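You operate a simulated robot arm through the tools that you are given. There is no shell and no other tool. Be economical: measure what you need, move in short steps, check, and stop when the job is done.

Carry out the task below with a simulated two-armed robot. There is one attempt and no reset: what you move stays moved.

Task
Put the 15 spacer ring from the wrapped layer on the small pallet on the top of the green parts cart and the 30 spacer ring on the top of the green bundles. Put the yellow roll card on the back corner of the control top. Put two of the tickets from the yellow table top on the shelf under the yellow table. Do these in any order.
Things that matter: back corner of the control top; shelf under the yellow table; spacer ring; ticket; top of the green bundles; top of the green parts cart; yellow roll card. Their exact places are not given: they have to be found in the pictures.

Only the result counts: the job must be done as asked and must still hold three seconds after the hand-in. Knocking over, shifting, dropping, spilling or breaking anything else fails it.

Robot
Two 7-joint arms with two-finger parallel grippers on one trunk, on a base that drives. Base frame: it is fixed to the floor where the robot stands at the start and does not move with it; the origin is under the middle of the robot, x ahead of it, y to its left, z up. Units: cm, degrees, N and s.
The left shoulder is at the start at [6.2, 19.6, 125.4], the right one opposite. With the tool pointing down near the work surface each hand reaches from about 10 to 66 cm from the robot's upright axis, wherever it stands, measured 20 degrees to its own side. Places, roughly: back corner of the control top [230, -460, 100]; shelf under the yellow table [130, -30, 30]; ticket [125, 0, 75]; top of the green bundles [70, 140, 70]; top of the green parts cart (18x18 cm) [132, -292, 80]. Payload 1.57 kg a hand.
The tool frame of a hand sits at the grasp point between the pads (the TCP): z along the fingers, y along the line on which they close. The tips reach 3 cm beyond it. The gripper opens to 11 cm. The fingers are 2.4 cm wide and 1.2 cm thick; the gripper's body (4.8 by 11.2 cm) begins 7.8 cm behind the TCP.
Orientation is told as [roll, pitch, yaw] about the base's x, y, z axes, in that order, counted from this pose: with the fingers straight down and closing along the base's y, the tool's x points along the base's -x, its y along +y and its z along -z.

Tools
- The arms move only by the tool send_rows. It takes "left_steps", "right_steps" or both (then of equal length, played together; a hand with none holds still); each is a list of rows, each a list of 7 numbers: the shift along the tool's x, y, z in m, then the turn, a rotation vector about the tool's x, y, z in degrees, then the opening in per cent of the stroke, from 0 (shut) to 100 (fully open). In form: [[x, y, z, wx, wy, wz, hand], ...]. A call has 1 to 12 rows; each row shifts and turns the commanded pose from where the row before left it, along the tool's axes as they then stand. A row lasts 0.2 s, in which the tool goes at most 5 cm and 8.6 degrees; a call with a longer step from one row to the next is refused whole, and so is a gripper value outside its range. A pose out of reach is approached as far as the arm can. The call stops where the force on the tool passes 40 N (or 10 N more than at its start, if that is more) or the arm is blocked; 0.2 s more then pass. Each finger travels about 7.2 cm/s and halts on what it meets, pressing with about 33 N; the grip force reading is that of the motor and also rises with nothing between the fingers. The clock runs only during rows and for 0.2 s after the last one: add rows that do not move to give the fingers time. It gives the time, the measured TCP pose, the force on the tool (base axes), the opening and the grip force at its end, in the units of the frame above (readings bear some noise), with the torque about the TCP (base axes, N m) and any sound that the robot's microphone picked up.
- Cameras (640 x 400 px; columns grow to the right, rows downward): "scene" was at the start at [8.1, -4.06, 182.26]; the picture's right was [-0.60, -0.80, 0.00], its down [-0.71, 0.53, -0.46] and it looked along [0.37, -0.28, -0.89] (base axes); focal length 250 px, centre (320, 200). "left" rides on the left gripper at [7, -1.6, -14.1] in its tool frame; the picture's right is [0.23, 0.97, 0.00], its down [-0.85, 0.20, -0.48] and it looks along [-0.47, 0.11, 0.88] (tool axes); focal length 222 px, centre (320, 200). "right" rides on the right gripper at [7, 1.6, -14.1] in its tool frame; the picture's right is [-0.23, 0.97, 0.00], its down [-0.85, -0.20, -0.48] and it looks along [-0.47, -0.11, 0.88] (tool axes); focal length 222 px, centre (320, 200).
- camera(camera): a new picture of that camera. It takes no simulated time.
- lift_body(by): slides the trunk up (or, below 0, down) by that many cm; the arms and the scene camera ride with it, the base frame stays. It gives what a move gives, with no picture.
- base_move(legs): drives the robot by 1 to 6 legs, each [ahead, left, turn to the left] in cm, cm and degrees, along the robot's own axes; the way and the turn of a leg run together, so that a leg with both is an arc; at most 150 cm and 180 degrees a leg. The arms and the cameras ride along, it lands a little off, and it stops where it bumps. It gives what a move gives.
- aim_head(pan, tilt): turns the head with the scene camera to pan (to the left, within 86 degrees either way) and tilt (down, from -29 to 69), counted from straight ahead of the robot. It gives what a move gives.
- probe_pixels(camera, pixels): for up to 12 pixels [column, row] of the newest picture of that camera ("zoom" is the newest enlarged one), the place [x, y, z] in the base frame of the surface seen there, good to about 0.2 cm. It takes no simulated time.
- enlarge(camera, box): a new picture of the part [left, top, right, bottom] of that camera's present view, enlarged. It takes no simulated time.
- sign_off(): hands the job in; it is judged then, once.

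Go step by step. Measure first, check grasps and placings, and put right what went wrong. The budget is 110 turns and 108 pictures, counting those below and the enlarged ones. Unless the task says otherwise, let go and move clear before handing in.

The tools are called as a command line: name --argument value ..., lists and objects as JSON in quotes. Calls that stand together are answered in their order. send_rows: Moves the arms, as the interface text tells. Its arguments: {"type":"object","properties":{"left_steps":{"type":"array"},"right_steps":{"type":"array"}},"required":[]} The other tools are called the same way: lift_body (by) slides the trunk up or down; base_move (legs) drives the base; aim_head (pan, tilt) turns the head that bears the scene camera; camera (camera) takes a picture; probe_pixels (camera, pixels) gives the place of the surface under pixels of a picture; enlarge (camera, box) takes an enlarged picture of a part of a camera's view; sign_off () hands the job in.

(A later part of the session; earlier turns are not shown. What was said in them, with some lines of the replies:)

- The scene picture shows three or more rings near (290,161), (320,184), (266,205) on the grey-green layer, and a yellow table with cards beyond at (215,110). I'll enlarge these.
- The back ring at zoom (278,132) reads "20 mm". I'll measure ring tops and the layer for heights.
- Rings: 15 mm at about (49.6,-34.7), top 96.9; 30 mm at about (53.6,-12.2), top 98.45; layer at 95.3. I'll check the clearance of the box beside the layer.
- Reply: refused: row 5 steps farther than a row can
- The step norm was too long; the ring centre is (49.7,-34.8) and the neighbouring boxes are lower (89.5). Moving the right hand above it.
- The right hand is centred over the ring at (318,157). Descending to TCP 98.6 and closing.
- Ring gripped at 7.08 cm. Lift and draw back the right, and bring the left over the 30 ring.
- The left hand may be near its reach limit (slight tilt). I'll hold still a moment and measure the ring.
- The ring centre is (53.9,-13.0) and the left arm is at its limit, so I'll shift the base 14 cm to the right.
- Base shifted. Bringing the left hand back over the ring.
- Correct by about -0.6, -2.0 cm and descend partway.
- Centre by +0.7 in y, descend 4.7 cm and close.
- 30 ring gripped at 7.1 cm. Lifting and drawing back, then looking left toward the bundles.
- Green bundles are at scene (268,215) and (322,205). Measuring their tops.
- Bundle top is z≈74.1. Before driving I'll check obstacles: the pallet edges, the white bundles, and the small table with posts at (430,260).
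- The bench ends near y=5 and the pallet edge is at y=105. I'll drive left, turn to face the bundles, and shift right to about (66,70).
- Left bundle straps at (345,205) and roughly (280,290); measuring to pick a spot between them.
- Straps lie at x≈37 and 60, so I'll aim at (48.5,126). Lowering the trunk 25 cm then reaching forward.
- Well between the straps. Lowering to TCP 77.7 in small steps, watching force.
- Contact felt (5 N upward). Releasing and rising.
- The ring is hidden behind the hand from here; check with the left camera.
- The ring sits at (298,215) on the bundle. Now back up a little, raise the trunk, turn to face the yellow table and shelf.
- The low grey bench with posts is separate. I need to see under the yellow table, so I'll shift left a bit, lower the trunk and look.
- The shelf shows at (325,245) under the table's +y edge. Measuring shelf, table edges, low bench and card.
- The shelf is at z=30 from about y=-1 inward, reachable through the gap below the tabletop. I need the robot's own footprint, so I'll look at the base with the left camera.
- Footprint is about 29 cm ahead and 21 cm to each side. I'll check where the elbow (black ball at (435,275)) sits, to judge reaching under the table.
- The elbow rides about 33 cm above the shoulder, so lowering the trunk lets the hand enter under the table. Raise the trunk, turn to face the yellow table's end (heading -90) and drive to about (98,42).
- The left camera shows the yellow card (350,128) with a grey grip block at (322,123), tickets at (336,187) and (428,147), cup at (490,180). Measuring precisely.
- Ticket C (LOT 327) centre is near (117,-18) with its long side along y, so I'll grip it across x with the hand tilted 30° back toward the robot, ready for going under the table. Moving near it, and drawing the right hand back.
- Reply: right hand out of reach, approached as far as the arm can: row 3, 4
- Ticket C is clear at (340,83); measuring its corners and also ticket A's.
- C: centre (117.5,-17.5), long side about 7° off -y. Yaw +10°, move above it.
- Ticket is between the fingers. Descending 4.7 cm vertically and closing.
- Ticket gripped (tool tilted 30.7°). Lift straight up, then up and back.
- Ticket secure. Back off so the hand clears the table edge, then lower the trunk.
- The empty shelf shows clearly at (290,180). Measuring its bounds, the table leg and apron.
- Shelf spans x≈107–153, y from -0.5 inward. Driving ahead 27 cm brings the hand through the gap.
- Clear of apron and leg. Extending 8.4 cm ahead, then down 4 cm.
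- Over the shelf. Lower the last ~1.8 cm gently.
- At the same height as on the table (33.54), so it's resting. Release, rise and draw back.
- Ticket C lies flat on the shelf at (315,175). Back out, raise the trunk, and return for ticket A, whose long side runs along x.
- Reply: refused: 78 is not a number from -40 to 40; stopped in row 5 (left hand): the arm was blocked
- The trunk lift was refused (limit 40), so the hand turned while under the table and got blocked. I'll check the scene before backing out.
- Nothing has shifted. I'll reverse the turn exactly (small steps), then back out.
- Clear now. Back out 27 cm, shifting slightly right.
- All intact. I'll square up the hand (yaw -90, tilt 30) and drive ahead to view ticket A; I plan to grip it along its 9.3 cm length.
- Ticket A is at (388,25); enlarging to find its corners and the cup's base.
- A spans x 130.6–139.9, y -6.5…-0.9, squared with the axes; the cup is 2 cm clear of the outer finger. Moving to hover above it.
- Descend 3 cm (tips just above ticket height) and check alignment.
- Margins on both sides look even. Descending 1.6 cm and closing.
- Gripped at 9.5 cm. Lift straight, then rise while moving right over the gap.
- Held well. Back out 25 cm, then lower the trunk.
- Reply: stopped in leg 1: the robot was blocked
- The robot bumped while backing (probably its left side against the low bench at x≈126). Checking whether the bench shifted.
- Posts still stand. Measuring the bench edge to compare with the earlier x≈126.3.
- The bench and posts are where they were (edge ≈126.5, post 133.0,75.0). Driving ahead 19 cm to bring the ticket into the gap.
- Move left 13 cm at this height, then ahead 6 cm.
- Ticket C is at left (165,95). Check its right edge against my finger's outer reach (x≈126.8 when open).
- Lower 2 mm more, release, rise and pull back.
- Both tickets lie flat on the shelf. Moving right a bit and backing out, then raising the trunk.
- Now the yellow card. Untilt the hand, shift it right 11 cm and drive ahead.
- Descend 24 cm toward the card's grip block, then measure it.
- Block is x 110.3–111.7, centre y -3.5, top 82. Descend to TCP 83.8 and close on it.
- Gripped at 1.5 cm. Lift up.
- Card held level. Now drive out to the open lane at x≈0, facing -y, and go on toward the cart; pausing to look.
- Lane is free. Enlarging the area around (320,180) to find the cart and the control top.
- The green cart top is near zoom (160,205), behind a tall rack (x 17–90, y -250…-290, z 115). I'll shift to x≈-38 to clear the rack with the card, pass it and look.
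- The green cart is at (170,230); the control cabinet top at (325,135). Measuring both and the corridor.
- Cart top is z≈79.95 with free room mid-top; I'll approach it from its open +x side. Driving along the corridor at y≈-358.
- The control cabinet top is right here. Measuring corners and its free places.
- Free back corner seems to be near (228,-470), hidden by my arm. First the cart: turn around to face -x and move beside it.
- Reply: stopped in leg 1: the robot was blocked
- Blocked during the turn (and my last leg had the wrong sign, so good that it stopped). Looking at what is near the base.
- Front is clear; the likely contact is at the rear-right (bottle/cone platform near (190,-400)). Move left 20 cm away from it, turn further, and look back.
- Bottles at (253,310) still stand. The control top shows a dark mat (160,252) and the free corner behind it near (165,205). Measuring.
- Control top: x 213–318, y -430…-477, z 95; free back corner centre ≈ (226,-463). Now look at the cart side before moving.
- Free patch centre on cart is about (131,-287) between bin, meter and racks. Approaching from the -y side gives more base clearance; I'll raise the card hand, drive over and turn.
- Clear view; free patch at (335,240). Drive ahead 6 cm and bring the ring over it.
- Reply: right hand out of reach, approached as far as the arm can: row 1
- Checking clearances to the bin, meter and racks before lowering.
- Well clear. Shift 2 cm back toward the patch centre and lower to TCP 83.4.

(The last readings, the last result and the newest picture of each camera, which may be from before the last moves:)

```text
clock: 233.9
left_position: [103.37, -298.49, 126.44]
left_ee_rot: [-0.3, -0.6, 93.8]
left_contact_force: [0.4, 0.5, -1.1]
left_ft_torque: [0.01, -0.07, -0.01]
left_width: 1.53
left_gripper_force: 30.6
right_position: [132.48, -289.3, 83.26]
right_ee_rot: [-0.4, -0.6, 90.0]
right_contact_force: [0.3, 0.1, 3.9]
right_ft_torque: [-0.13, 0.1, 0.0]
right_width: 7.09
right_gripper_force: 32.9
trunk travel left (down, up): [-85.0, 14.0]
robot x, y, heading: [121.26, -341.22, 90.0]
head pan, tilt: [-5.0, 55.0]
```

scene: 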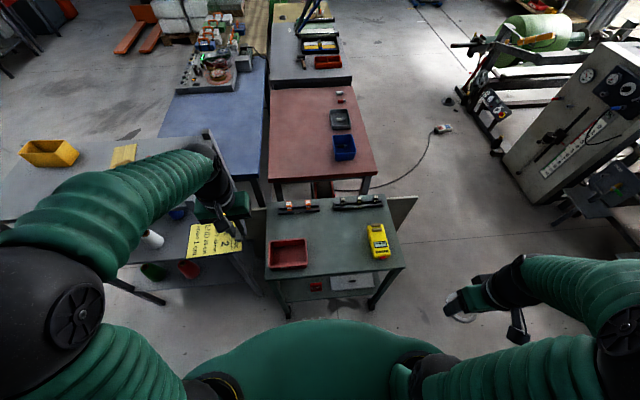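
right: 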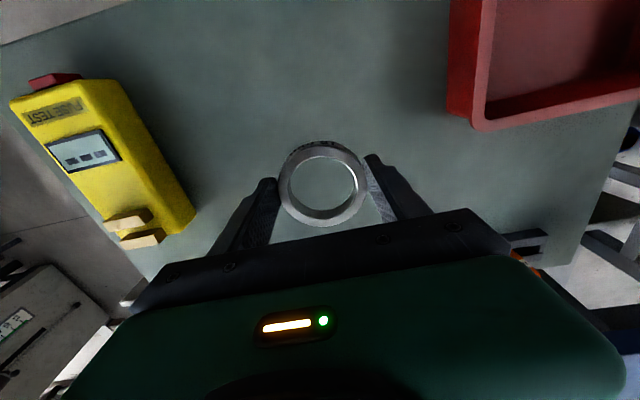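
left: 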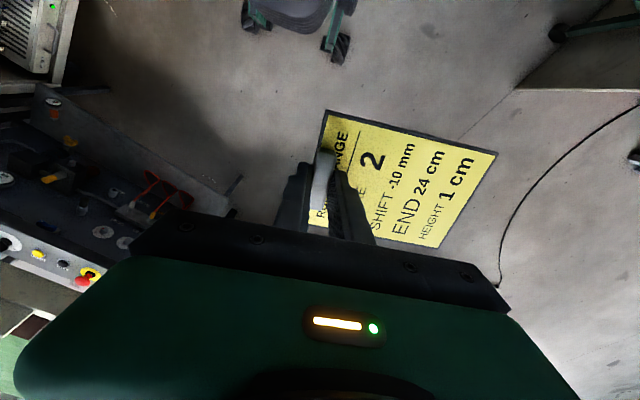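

Contact (3.9 N up). Release and rise.

send_rows --right_steps '[[0, 0, 0, 0, 0, 0, 60], [0, 0, 0, 0, 0, 0, 100], [0, 0, 0, 0, 0, 0, 100], [0, 0, 0, 0, 0, 0, 100], [0, 0, -0.03, 0, 0, 0, 100], [0, 0, -0.04, 0, 0, 0, 100], [0, 0, -0.04, 0, 0, 0, 100], [0, 0, -0.04, 0, 0, 0, 100], [0, 0, -0.04, 0, 0, 0, 100], [0, 0, -0.04, 0, 0, 0, 100], [0, 0, -0.04, 0, 0, 0, 100], [0, 0, -0.04, 0, 0, 0, 100]]'

camera --camera "right"

```text
clock: 236.5
left_position: [103.38, -298.44, 126.43]
left_ee_rot: [-0.4, -0.6, 93.8]
left_contact_force: [-0.7, -0.1, -1.1]
left_ft_torque: [-0.01, -0.05, 0.05]
left_width: 1.54
left_gripper_force: 31.2
right_position: [132.35, -289.84, 114.5]
right_ee_rot: [-0.4, -0.4, 89.9]
right_contact_force: [0.3, 0.1, 0.8]
right_ft_torque: [0.0, -0.01, -0.01]
right_width: 10.98
right_gripper_force: 0.0
trunk travel left (down, up): [-85.0, 14.0]
robot x, y, heading: [121.64, -341.13, 89.7]
head pan, tilt: [-5.0, 55.0]
```

```text
29 pictures are left
```

right: 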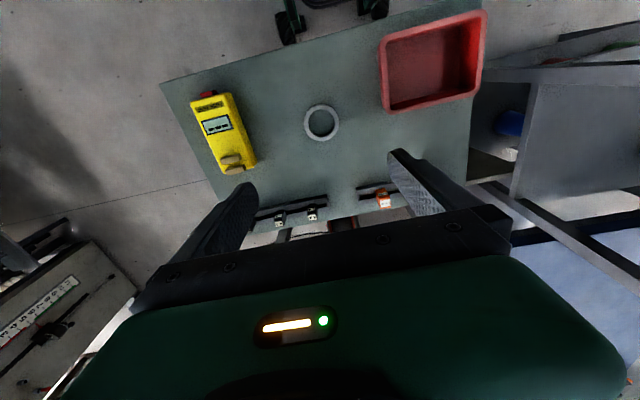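

The 15 ring stands free on the cart. Now the card: retract the right hand, drive to x≈222, facing the control cabinet, and look at the floor there.

send_rows --right_steps '[[0.04, -0.02, 0, 0, 0, 0, 100], [0.04, -0.02, 0, 0, 0, 0, 100], [0.04, -0.02, 0, 0, 0, 0, 100], [0.04, -0.03, 0, 0, 0, 0, 100], [0.03, -0.03, 0, 0, 0, 0, 100], [0.02, -0.03, 0, 0, 0, 0, 100]]'

base_move --legs '[[-5, 0, 0], [0, 0, -90], [105, 0, 0], [0, 0, -90]]'

aim_head --pan -10 --tilt 58

camera --camera "scene"

```text
clock: 237.9
left_position: [103.53, -298.36, 126.38]
left_ee_rot: [-0.3, -0.6, 93.9]
left_contact_force: [0.3, 0.2, -0.2]
left_ft_torque: [-0.05, -0.04, -0.04]
left_width: 1.52
left_gripper_force: 31.0
right_position: [147.35, -310.71, 114.24]
right_ee_rot: [-0.3, -0.5, 90.0]
right_contact_force: [-0.1, 0.1, 0.9]
right_ft_torque: [0.03, 0.02, 0.02]
right_width: 11.0
right_gripper_force: 0.1
trunk travel left (down, up): [-85.0, 14.0]
robot x, y, heading: [121.17, -341.29, 89.9]
head pan, tilt: [-5.0, 55.0]
```

```text
clock: 251.5
left_position: [246.27, -389.88, 126.27]
left_ee_rot: [-0.4, -0.5, -85.9]
left_contact_force: [-0.4, -0.4, -0.6]
left_ft_torque: [0.03, 0.04, 0.05]
left_width: 1.5
left_gripper_force: 30.5
right_position: [202.39, -377.64, 114.32]
right_ee_rot: [-0.5, -0.5, -90.0]
right_contact_force: [0.0, 0.6, -0.1]
right_ft_torque: [0.0, 0.0, 0.04]
right_width: 11.02
right_gripper_force: 0.1
trunk travel left (down, up): [-85.0, 14.0]
robot x, y, heading: [228.71, -347.03, -90.3]
head pan, tilt: [-5.0, 55.0]
```

```text
clock: 252.2
left_position: [246.07, -389.88, 126.34]
left_ee_rot: [-0.3, -0.6, -86.0]
left_contact_force: [0.1, 0.3, -1.2]
left_ft_torque: [-0.02, 0.0, 0.02]
left_width: 1.53
left_gripper_force: 30.8
right_position: [202.45, -377.6, 114.29]
right_ee_rot: [-0.4, -0.6, -89.9]
right_contact_force: [-0.3, 1.2, -0.6]
right_ft_torque: [-0.01, 0.0, -0.02]
right_width: 11.0
right_gripper_force: 0.0
trunk travel left (down, up): [-85.0, 14.0]
robot x, y, heading: [228.31, -347.28, -90.0]
head pan, tilt: [-10.0, 58.0]
```

```text
28 pictures are left
```

scene: 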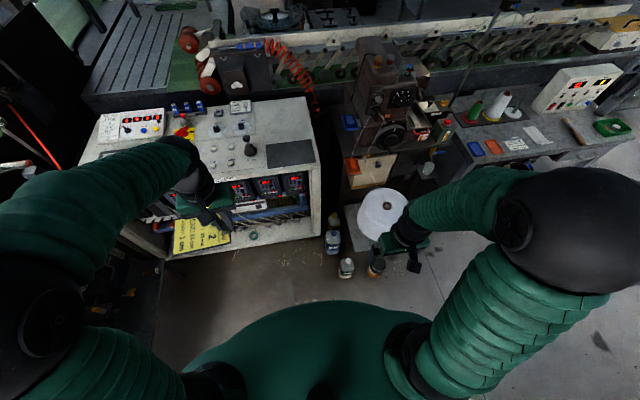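

Bottles at (333,240), (347,268), (376,268). Measuring them and the cabinet foot.

probe_pixels --camera "scene" --pixels '[[333, 245], [347, 272], [375, 268], [347, 258], [310, 235], [170, 258], [240, 258], [318, 165], [303, 105], [280, 125], [275, 120]]'

```text
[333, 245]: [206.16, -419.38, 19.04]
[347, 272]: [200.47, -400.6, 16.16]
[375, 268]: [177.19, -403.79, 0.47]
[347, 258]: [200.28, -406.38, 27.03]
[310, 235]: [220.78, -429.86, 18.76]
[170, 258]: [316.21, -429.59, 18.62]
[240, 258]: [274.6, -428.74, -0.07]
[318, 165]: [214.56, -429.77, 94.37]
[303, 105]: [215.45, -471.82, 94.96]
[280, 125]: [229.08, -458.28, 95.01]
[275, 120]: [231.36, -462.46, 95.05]
```

Bottles sit at x≤210, so approaching nose-first is tight. Instead I'll stand side-on (heading 180, left side toward the cabinet) near (243,-400). Checking the area to the +x for room.

probe_pixels --camera "scene" --pixels '[[165, 300], [150, 275], [120, 270], [105, 290], [180, 340], [130, 250], [100, 315], [155, 330]]'

```text
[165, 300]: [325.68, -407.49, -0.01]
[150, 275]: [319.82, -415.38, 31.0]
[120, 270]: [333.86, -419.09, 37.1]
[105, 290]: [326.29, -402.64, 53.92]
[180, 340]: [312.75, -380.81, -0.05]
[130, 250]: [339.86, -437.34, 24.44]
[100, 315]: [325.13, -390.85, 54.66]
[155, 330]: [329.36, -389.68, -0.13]
```

Plenty of room (console begins at x≈320). Turn to heading 180, then tuck the left hand back and outward.

base_move --legs '[[0, 0, -90], [-17, 0, 0]]'

send_rows --left_steps '[[0.035, 0.022, 0, 0, 0, 0, 0], [0.035, 0.022, 0, 0, 0, 0, 0], [0.035, 0.022, 0, 0, 0, 0, 0], [0.035, 0.022, 0, 0, 0, 0, 0], [0.035, 0.022, 0, 0, 0, 0, 0], [0.035, 0.022, 0, 0, 0, 0, 0], [0.03, 0.022, 0, 0, 0, 0, 0], [0, 0, 0, 0, 0, 0, 0]]'

```text
clock: 257.5
left_position: [202.94, -365.46, 126.22]
left_ee_rot: [-0.3, -0.3, -175.4]
left_contact_force: [0.5, 0.3, -0.3]
left_ft_torque: [0.03, -0.01, -0.01]
left_width: 1.52
left_gripper_force: 31.0
right_position: [214.5, -321.54, 114.19]
right_ee_rot: [-0.4, -0.3, -179.2]
right_contact_force: [0.3, -0.1, 0.7]
right_ft_torque: [0.01, 0.02, 0.0]
right_width: 11.02
right_gripper_force: 0.0
trunk travel left (down, up): [-85.0, 14.0]
robot x, y, heading: [245.88, -346.81, -179.3]
head pan, tilt: [-10.0, 58.0]
```

```text
clock: 259.3
left_position: [224.95, -380.54, 125.15]
left_ee_rot: [-0.4, -0.6, -175.4]
left_contact_force: [-0.4, -0.4, -0.3]
left_ft_torque: [0.08, -0.01, 0.02]
left_width: 1.51
left_gripper_force: 31.1
left hand out of reach, approached as far as the arm can: row 5, 6, 7
right_position: [215.19, -321.6, 114.32]
right_ee_rot: [-0.5, -0.5, -179.2]
right_contact_force: [0.4, 0.2, -0.5]
right_ft_torque: [0.02, 0.02, 0.01]
right_width: 10.99
right_gripper_force: 0.2
trunk travel left (down, up): [-85.0, 14.0]
robot x, y, heading: [245.67, -346.97, -179.5]
head pan, tilt: [-10.0, 58.0]
```

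Hand at ahead 21, left 34. Strafe left 52 cm so the hand comes over the control top.

base_move --legs '[[0, 30, 0], [0, 22, 0]]'

aim_head --pan 75 --tilt 50

camera --camera "scene"

camera --camera "left"

```text
clock: 262.6
left_position: [225.5, -432.59, 125.0]
left_ee_rot: [-0.5, -0.7, -175.3]
left_contact_force: [0.5, -0.9, -0.5]
left_ft_torque: [0.08, 0.01, 0.0]
left_width: 1.51
left_gripper_force: 30.7
right_position: [215.6, -373.66, 114.39]
right_ee_rot: [-0.5, -0.5, -178.9]
right_contact_force: [0.0, 0.9, 0.2]
right_ft_torque: [0.02, 0.02, 0.0]
right_width: 11.02
right_gripper_force: 0.0
trunk travel left (down, up): [-85.0, 14.0]
robot x, y, heading: [246.17, -398.68, -179.5]
head pan, tilt: [-10.0, 58.0]
```

```text
clock: 264.2
left_position: [225.47, -432.03, 125.22]
left_ee_rot: [-0.3, -0.6, -175.2]
left_contact_force: [0.3, 0.4, -0.6]
left_ft_torque: [-0.01, 0.0, -0.01]
left_width: 1.52
left_gripper_force: 31.1
right_position: [215.68, -373.11, 114.2]
right_ee_rot: [-0.3, -0.7, -179.0]
right_contact_force: [0.5, 0.8, 0.3]
right_ft_torque: [-0.02, -0.01, -0.01]
right_width: 11.02
right_gripper_force: 0.1
trunk travel left (down, up): [-85.0, 14.0]
robot x, y, heading: [246.55, -398.94, -179.1]
head pan, tilt: [75.0, 50.0]
```

```text
27 pictures are left
```

scene: 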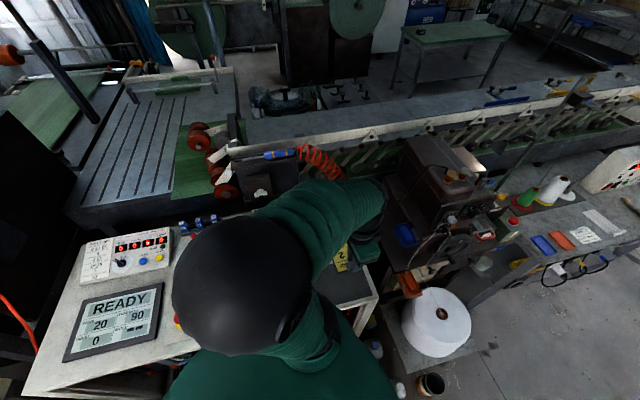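

```text
26 pictures are left
```

left: 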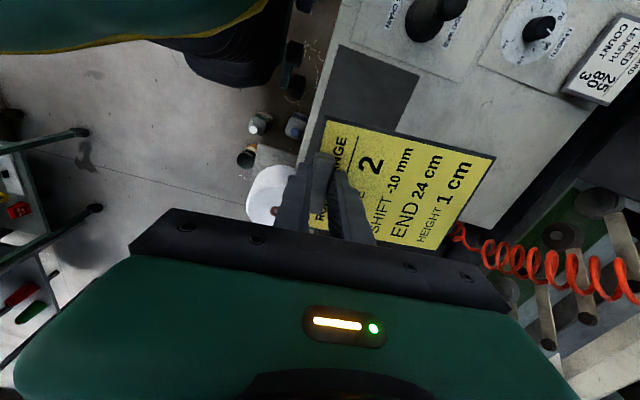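

The card hangs over the control top. Square up the yaw and move 25 cm out to above the back corner.

send_rows --left_steps '[[0, 0, 0, 0, 0, 4.8, 0], [0.005, 0.04, 0, 0, 0, 0, 0], [0.005, 0.04, 0, 0, 0, 0, 0], [0.005, 0.04, 0, 0, 0, 0, 0], [0.005, 0.04, 0, 0, 0, 0, 0], [0.005, 0.04, 0, 0, 0, 0, 0], [0.003, 0.04, 0, 0, 0, 0, 0], [0, 0.012, 0.04, 0, 0, 0, 0], [0, 0, 0.04, 0, 0, 0, 0], [0, 0, 0.04, 0, 0, 0, 0], [0, 0, 0, 0, 0, 0, 0]]'

camera --camera "left"

```text
clock: 266.6
left_position: [228.14, -457.89, 112.88]
left_ee_rot: [-0.6, -0.6, -180.0]
left_contact_force: [0.0, 0.0, -0.2]
left_ft_torque: [0.05, 0.02, 0.02]
left_width: 1.53
left_gripper_force: 30.8
right_position: [215.53, -373.95, 114.46]
right_ee_rot: [-0.6, -0.6, -179.1]
right_contact_force: [0.7, 0.2, -0.2]
right_ft_torque: [-0.01, -0.02, 0.0]
right_width: 11.01
right_gripper_force: 0.0
trunk travel left (down, up): [-85.0, 14.0]
robot x, y, heading: [246.2, -398.66, -179.2]
head pan, tilt: [75.0, 50.0]
```

```text
25 pictures are left
```

left: 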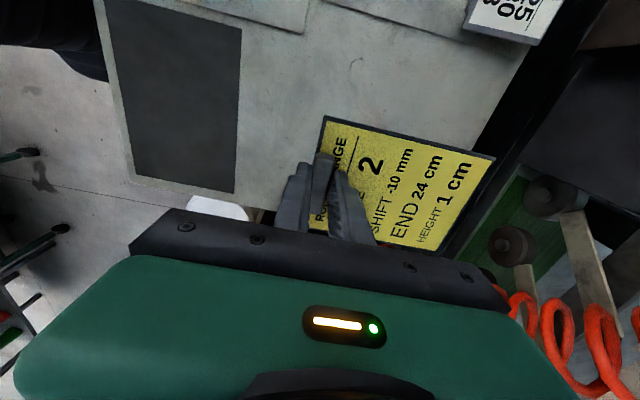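

Good. Check the hose and back edge clearances, then descend.

probe_pixels --camera "left" --pixels '[[510, 300], [550, 310], [500, 120], [480, 150], [460, 20], [515, 240], [300, 140], [245, 190]]'

send_rows --left_steps '[[0.006, -0.005, 0.03, 0, 0, 0, 0], [0.004, -0.005, 0.04, 0, 0, 0, 0], [0, 0, 0.04, 0, 0, 0, 0], [0, 0, 0.02, 0, 0, 0, 0], [0, 0, 0, 0, 0, 0, 0]]'

camera --camera "left"

```text
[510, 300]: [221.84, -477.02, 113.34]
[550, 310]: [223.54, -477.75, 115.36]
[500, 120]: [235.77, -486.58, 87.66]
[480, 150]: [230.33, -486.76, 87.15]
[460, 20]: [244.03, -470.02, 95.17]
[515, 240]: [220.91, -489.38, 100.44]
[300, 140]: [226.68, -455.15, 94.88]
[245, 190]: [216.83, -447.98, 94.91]
```

```text
clock: 267.8
left_position: [228.92, -456.64, 99.67]
left_ee_rot: [-0.4, -0.6, -180.1]
left_contact_force: [-0.7, -0.9, -1.2]
left_ft_torque: [0.03, -0.06, 0.02]
left_width: 1.53
left_gripper_force: 30.7
right_position: [215.64, -373.7, 114.44]
right_ee_rot: [-0.5, -0.5, -179.0]
right_contact_force: [-0.3, -0.4, 0.5]
right_ft_torque: [0.01, 0.02, 0.02]
right_width: 11.02
right_gripper_force: 0.0
trunk travel left (down, up): [-85.0, 14.0]
robot x, y, heading: [246.63, -398.44, -179.3]
head pan, tilt: [75.0, 50.0]
```

```text
24 pictures are left
```

left: 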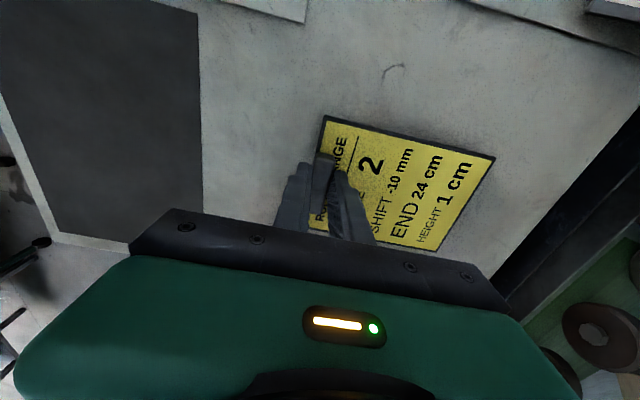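

Card is inside the top's edges. Lowering the last ~1.1 cm.

send_rows --left_steps '[[0, 0, 0.006, 0, 0, 0, 0], [0, 0, 0.003, 0, 0, 0, 0], [0, 0, 0.002, 0, 0, 0, 0], [0, 0, 0, 0, 0, 0, 0]]'

```text
clock: 268.8
left_position: [229.06, -456.63, 98.62]
left_ee_rot: [-0.6, -0.6, 180.0]
left_contact_force: [0.3, 0.9, 1.6]
left_ft_torque: [-0.21, -0.09, -0.05]
left_width: 1.51
left_gripper_force: 31.2
right_position: [215.69, -373.78, 114.37]
right_ee_rot: [-0.6, -0.6, -179.0]
right_contact_force: [-1.1, -0.8, 0.1]
right_ft_torque: [-0.01, 0.0, -0.03]
right_width: 10.99
right_gripper_force: 0.0
trunk travel left (down, up): [-85.0, 14.0]
robot x, y, heading: [246.35, -398.96, -179.1]
head pan, tilt: [75.0, 50.0]
```

Contact felt (torque and 1.6 N). Release and rise straight up.

send_rows --left_steps '[[0, 0, 0.001, 0, 0, 0, 0], [0, 0, 0, 0, 0, 0, 20], [0, 0, 0, 0, 0, 0, 40], [0, 0, 0, 0, 0, 0, 50], [0, 0, 0, 0, 0, 0, 50], [0, 0, -0.02, 0, 0, 0, 50], [0, 0, -0.04, 0, 0, 0, 50], [0, 0, -0.04, 0, 0, 0, 50], [0, 0, -0.04, 0, 0, 0, 50], [0, 0, -0.04, 0, 0, 0, 50], [0, 0, -0.04, 0, 0, 0, 50], [0, 0, -0.04, 0, 0, 0, 50]]'

camera --camera "left"

```text
clock: 271.4
left_position: [229.37, -456.92, 124.7]
left_ee_rot: [-0.5, -0.6, 180.0]
left_contact_force: [-0.5, 0.0, 0.0]
left_ft_torque: [0.0, 0.02, 0.01]
left_width: 5.48
left_gripper_force: 0.0
right_position: [215.6, -373.65, 114.35]
right_ee_rot: [-0.5, -0.7, -179.0]
right_contact_force: [0.4, 0.4, 0.2]
right_ft_torque: [-0.04, 0.02, -0.05]
right_width: 11.0
right_gripper_force: 0.1
trunk travel left (down, up): [-85.0, 14.0]
robot x, y, heading: [246.19, -398.7, -179.2]
head pan, tilt: [75.0, 50.0]
```

```text
23 pictures are left
```

left: 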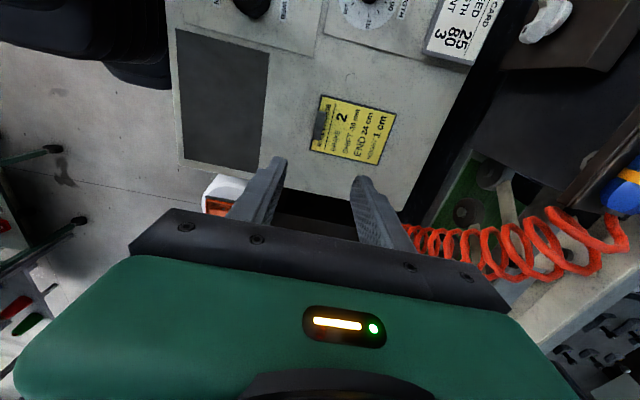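

The card lies flat in the back corner at (350,130). Move the arm clear by strafing away and take a last look.

base_move --legs '[[0, -40, 0]]'

camera --camera "scene"

```text
clock: 273.9
left_position: [228.65, -417.95, 124.42]
left_ee_rot: [-0.7, -0.6, 179.9]
left_contact_force: [1.0, 0.1, 0.1]
left_ft_torque: [0.01, -0.03, -0.03]
left_width: 5.53
left_gripper_force: 0.0
right_position: [215.13, -334.53, 114.56]
right_ee_rot: [-0.9, -0.6, -178.9]
right_contact_force: [0.2, 1.2, 0.1]
right_ft_torque: [0.0, -0.01, 0.0]
right_width: 11.0
right_gripper_force: 0.0
trunk travel left (down, up): [-85.0, 14.0]
robot x, y, heading: [245.96, -359.1, -179.5]
head pan, tilt: [75.0, 50.0]
```

```text
22 pictures are left
```

scene: 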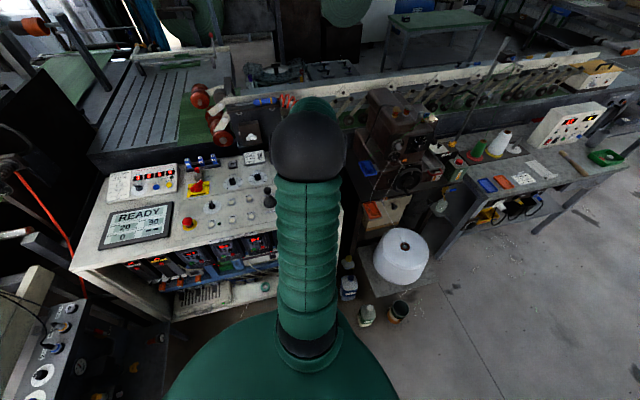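

Bottles (348,285), (367,315) and (397,312) stand upright, and the rest of the bench is undisturbed. Both hands are empty and clear, so I'm handing in.

sign_off

```text
The job is handed in.
```

I put all five items where you asked and handed the job in. The last pictures I took of each one show it in place:
- **15 ring:** on the top of the green parts cart.
- **30 ring:** on the top of the green bundles.
- **Yellow roll card:** flat in the back corner of the control top.
- **Tickets:** two of them (LOT 327 and LOT 436) on the shelf under the yellow table.

The robot was blocked three times: the left arm under the yellow table, the base while backing out beside the low grey bench, and the base again on a turn near the control cabinet. The table and bench had not moved when I checked. By the cabinet the bottles were still upright, but I had no exact earlier positions to compare them with, so one may have shifted slightly.
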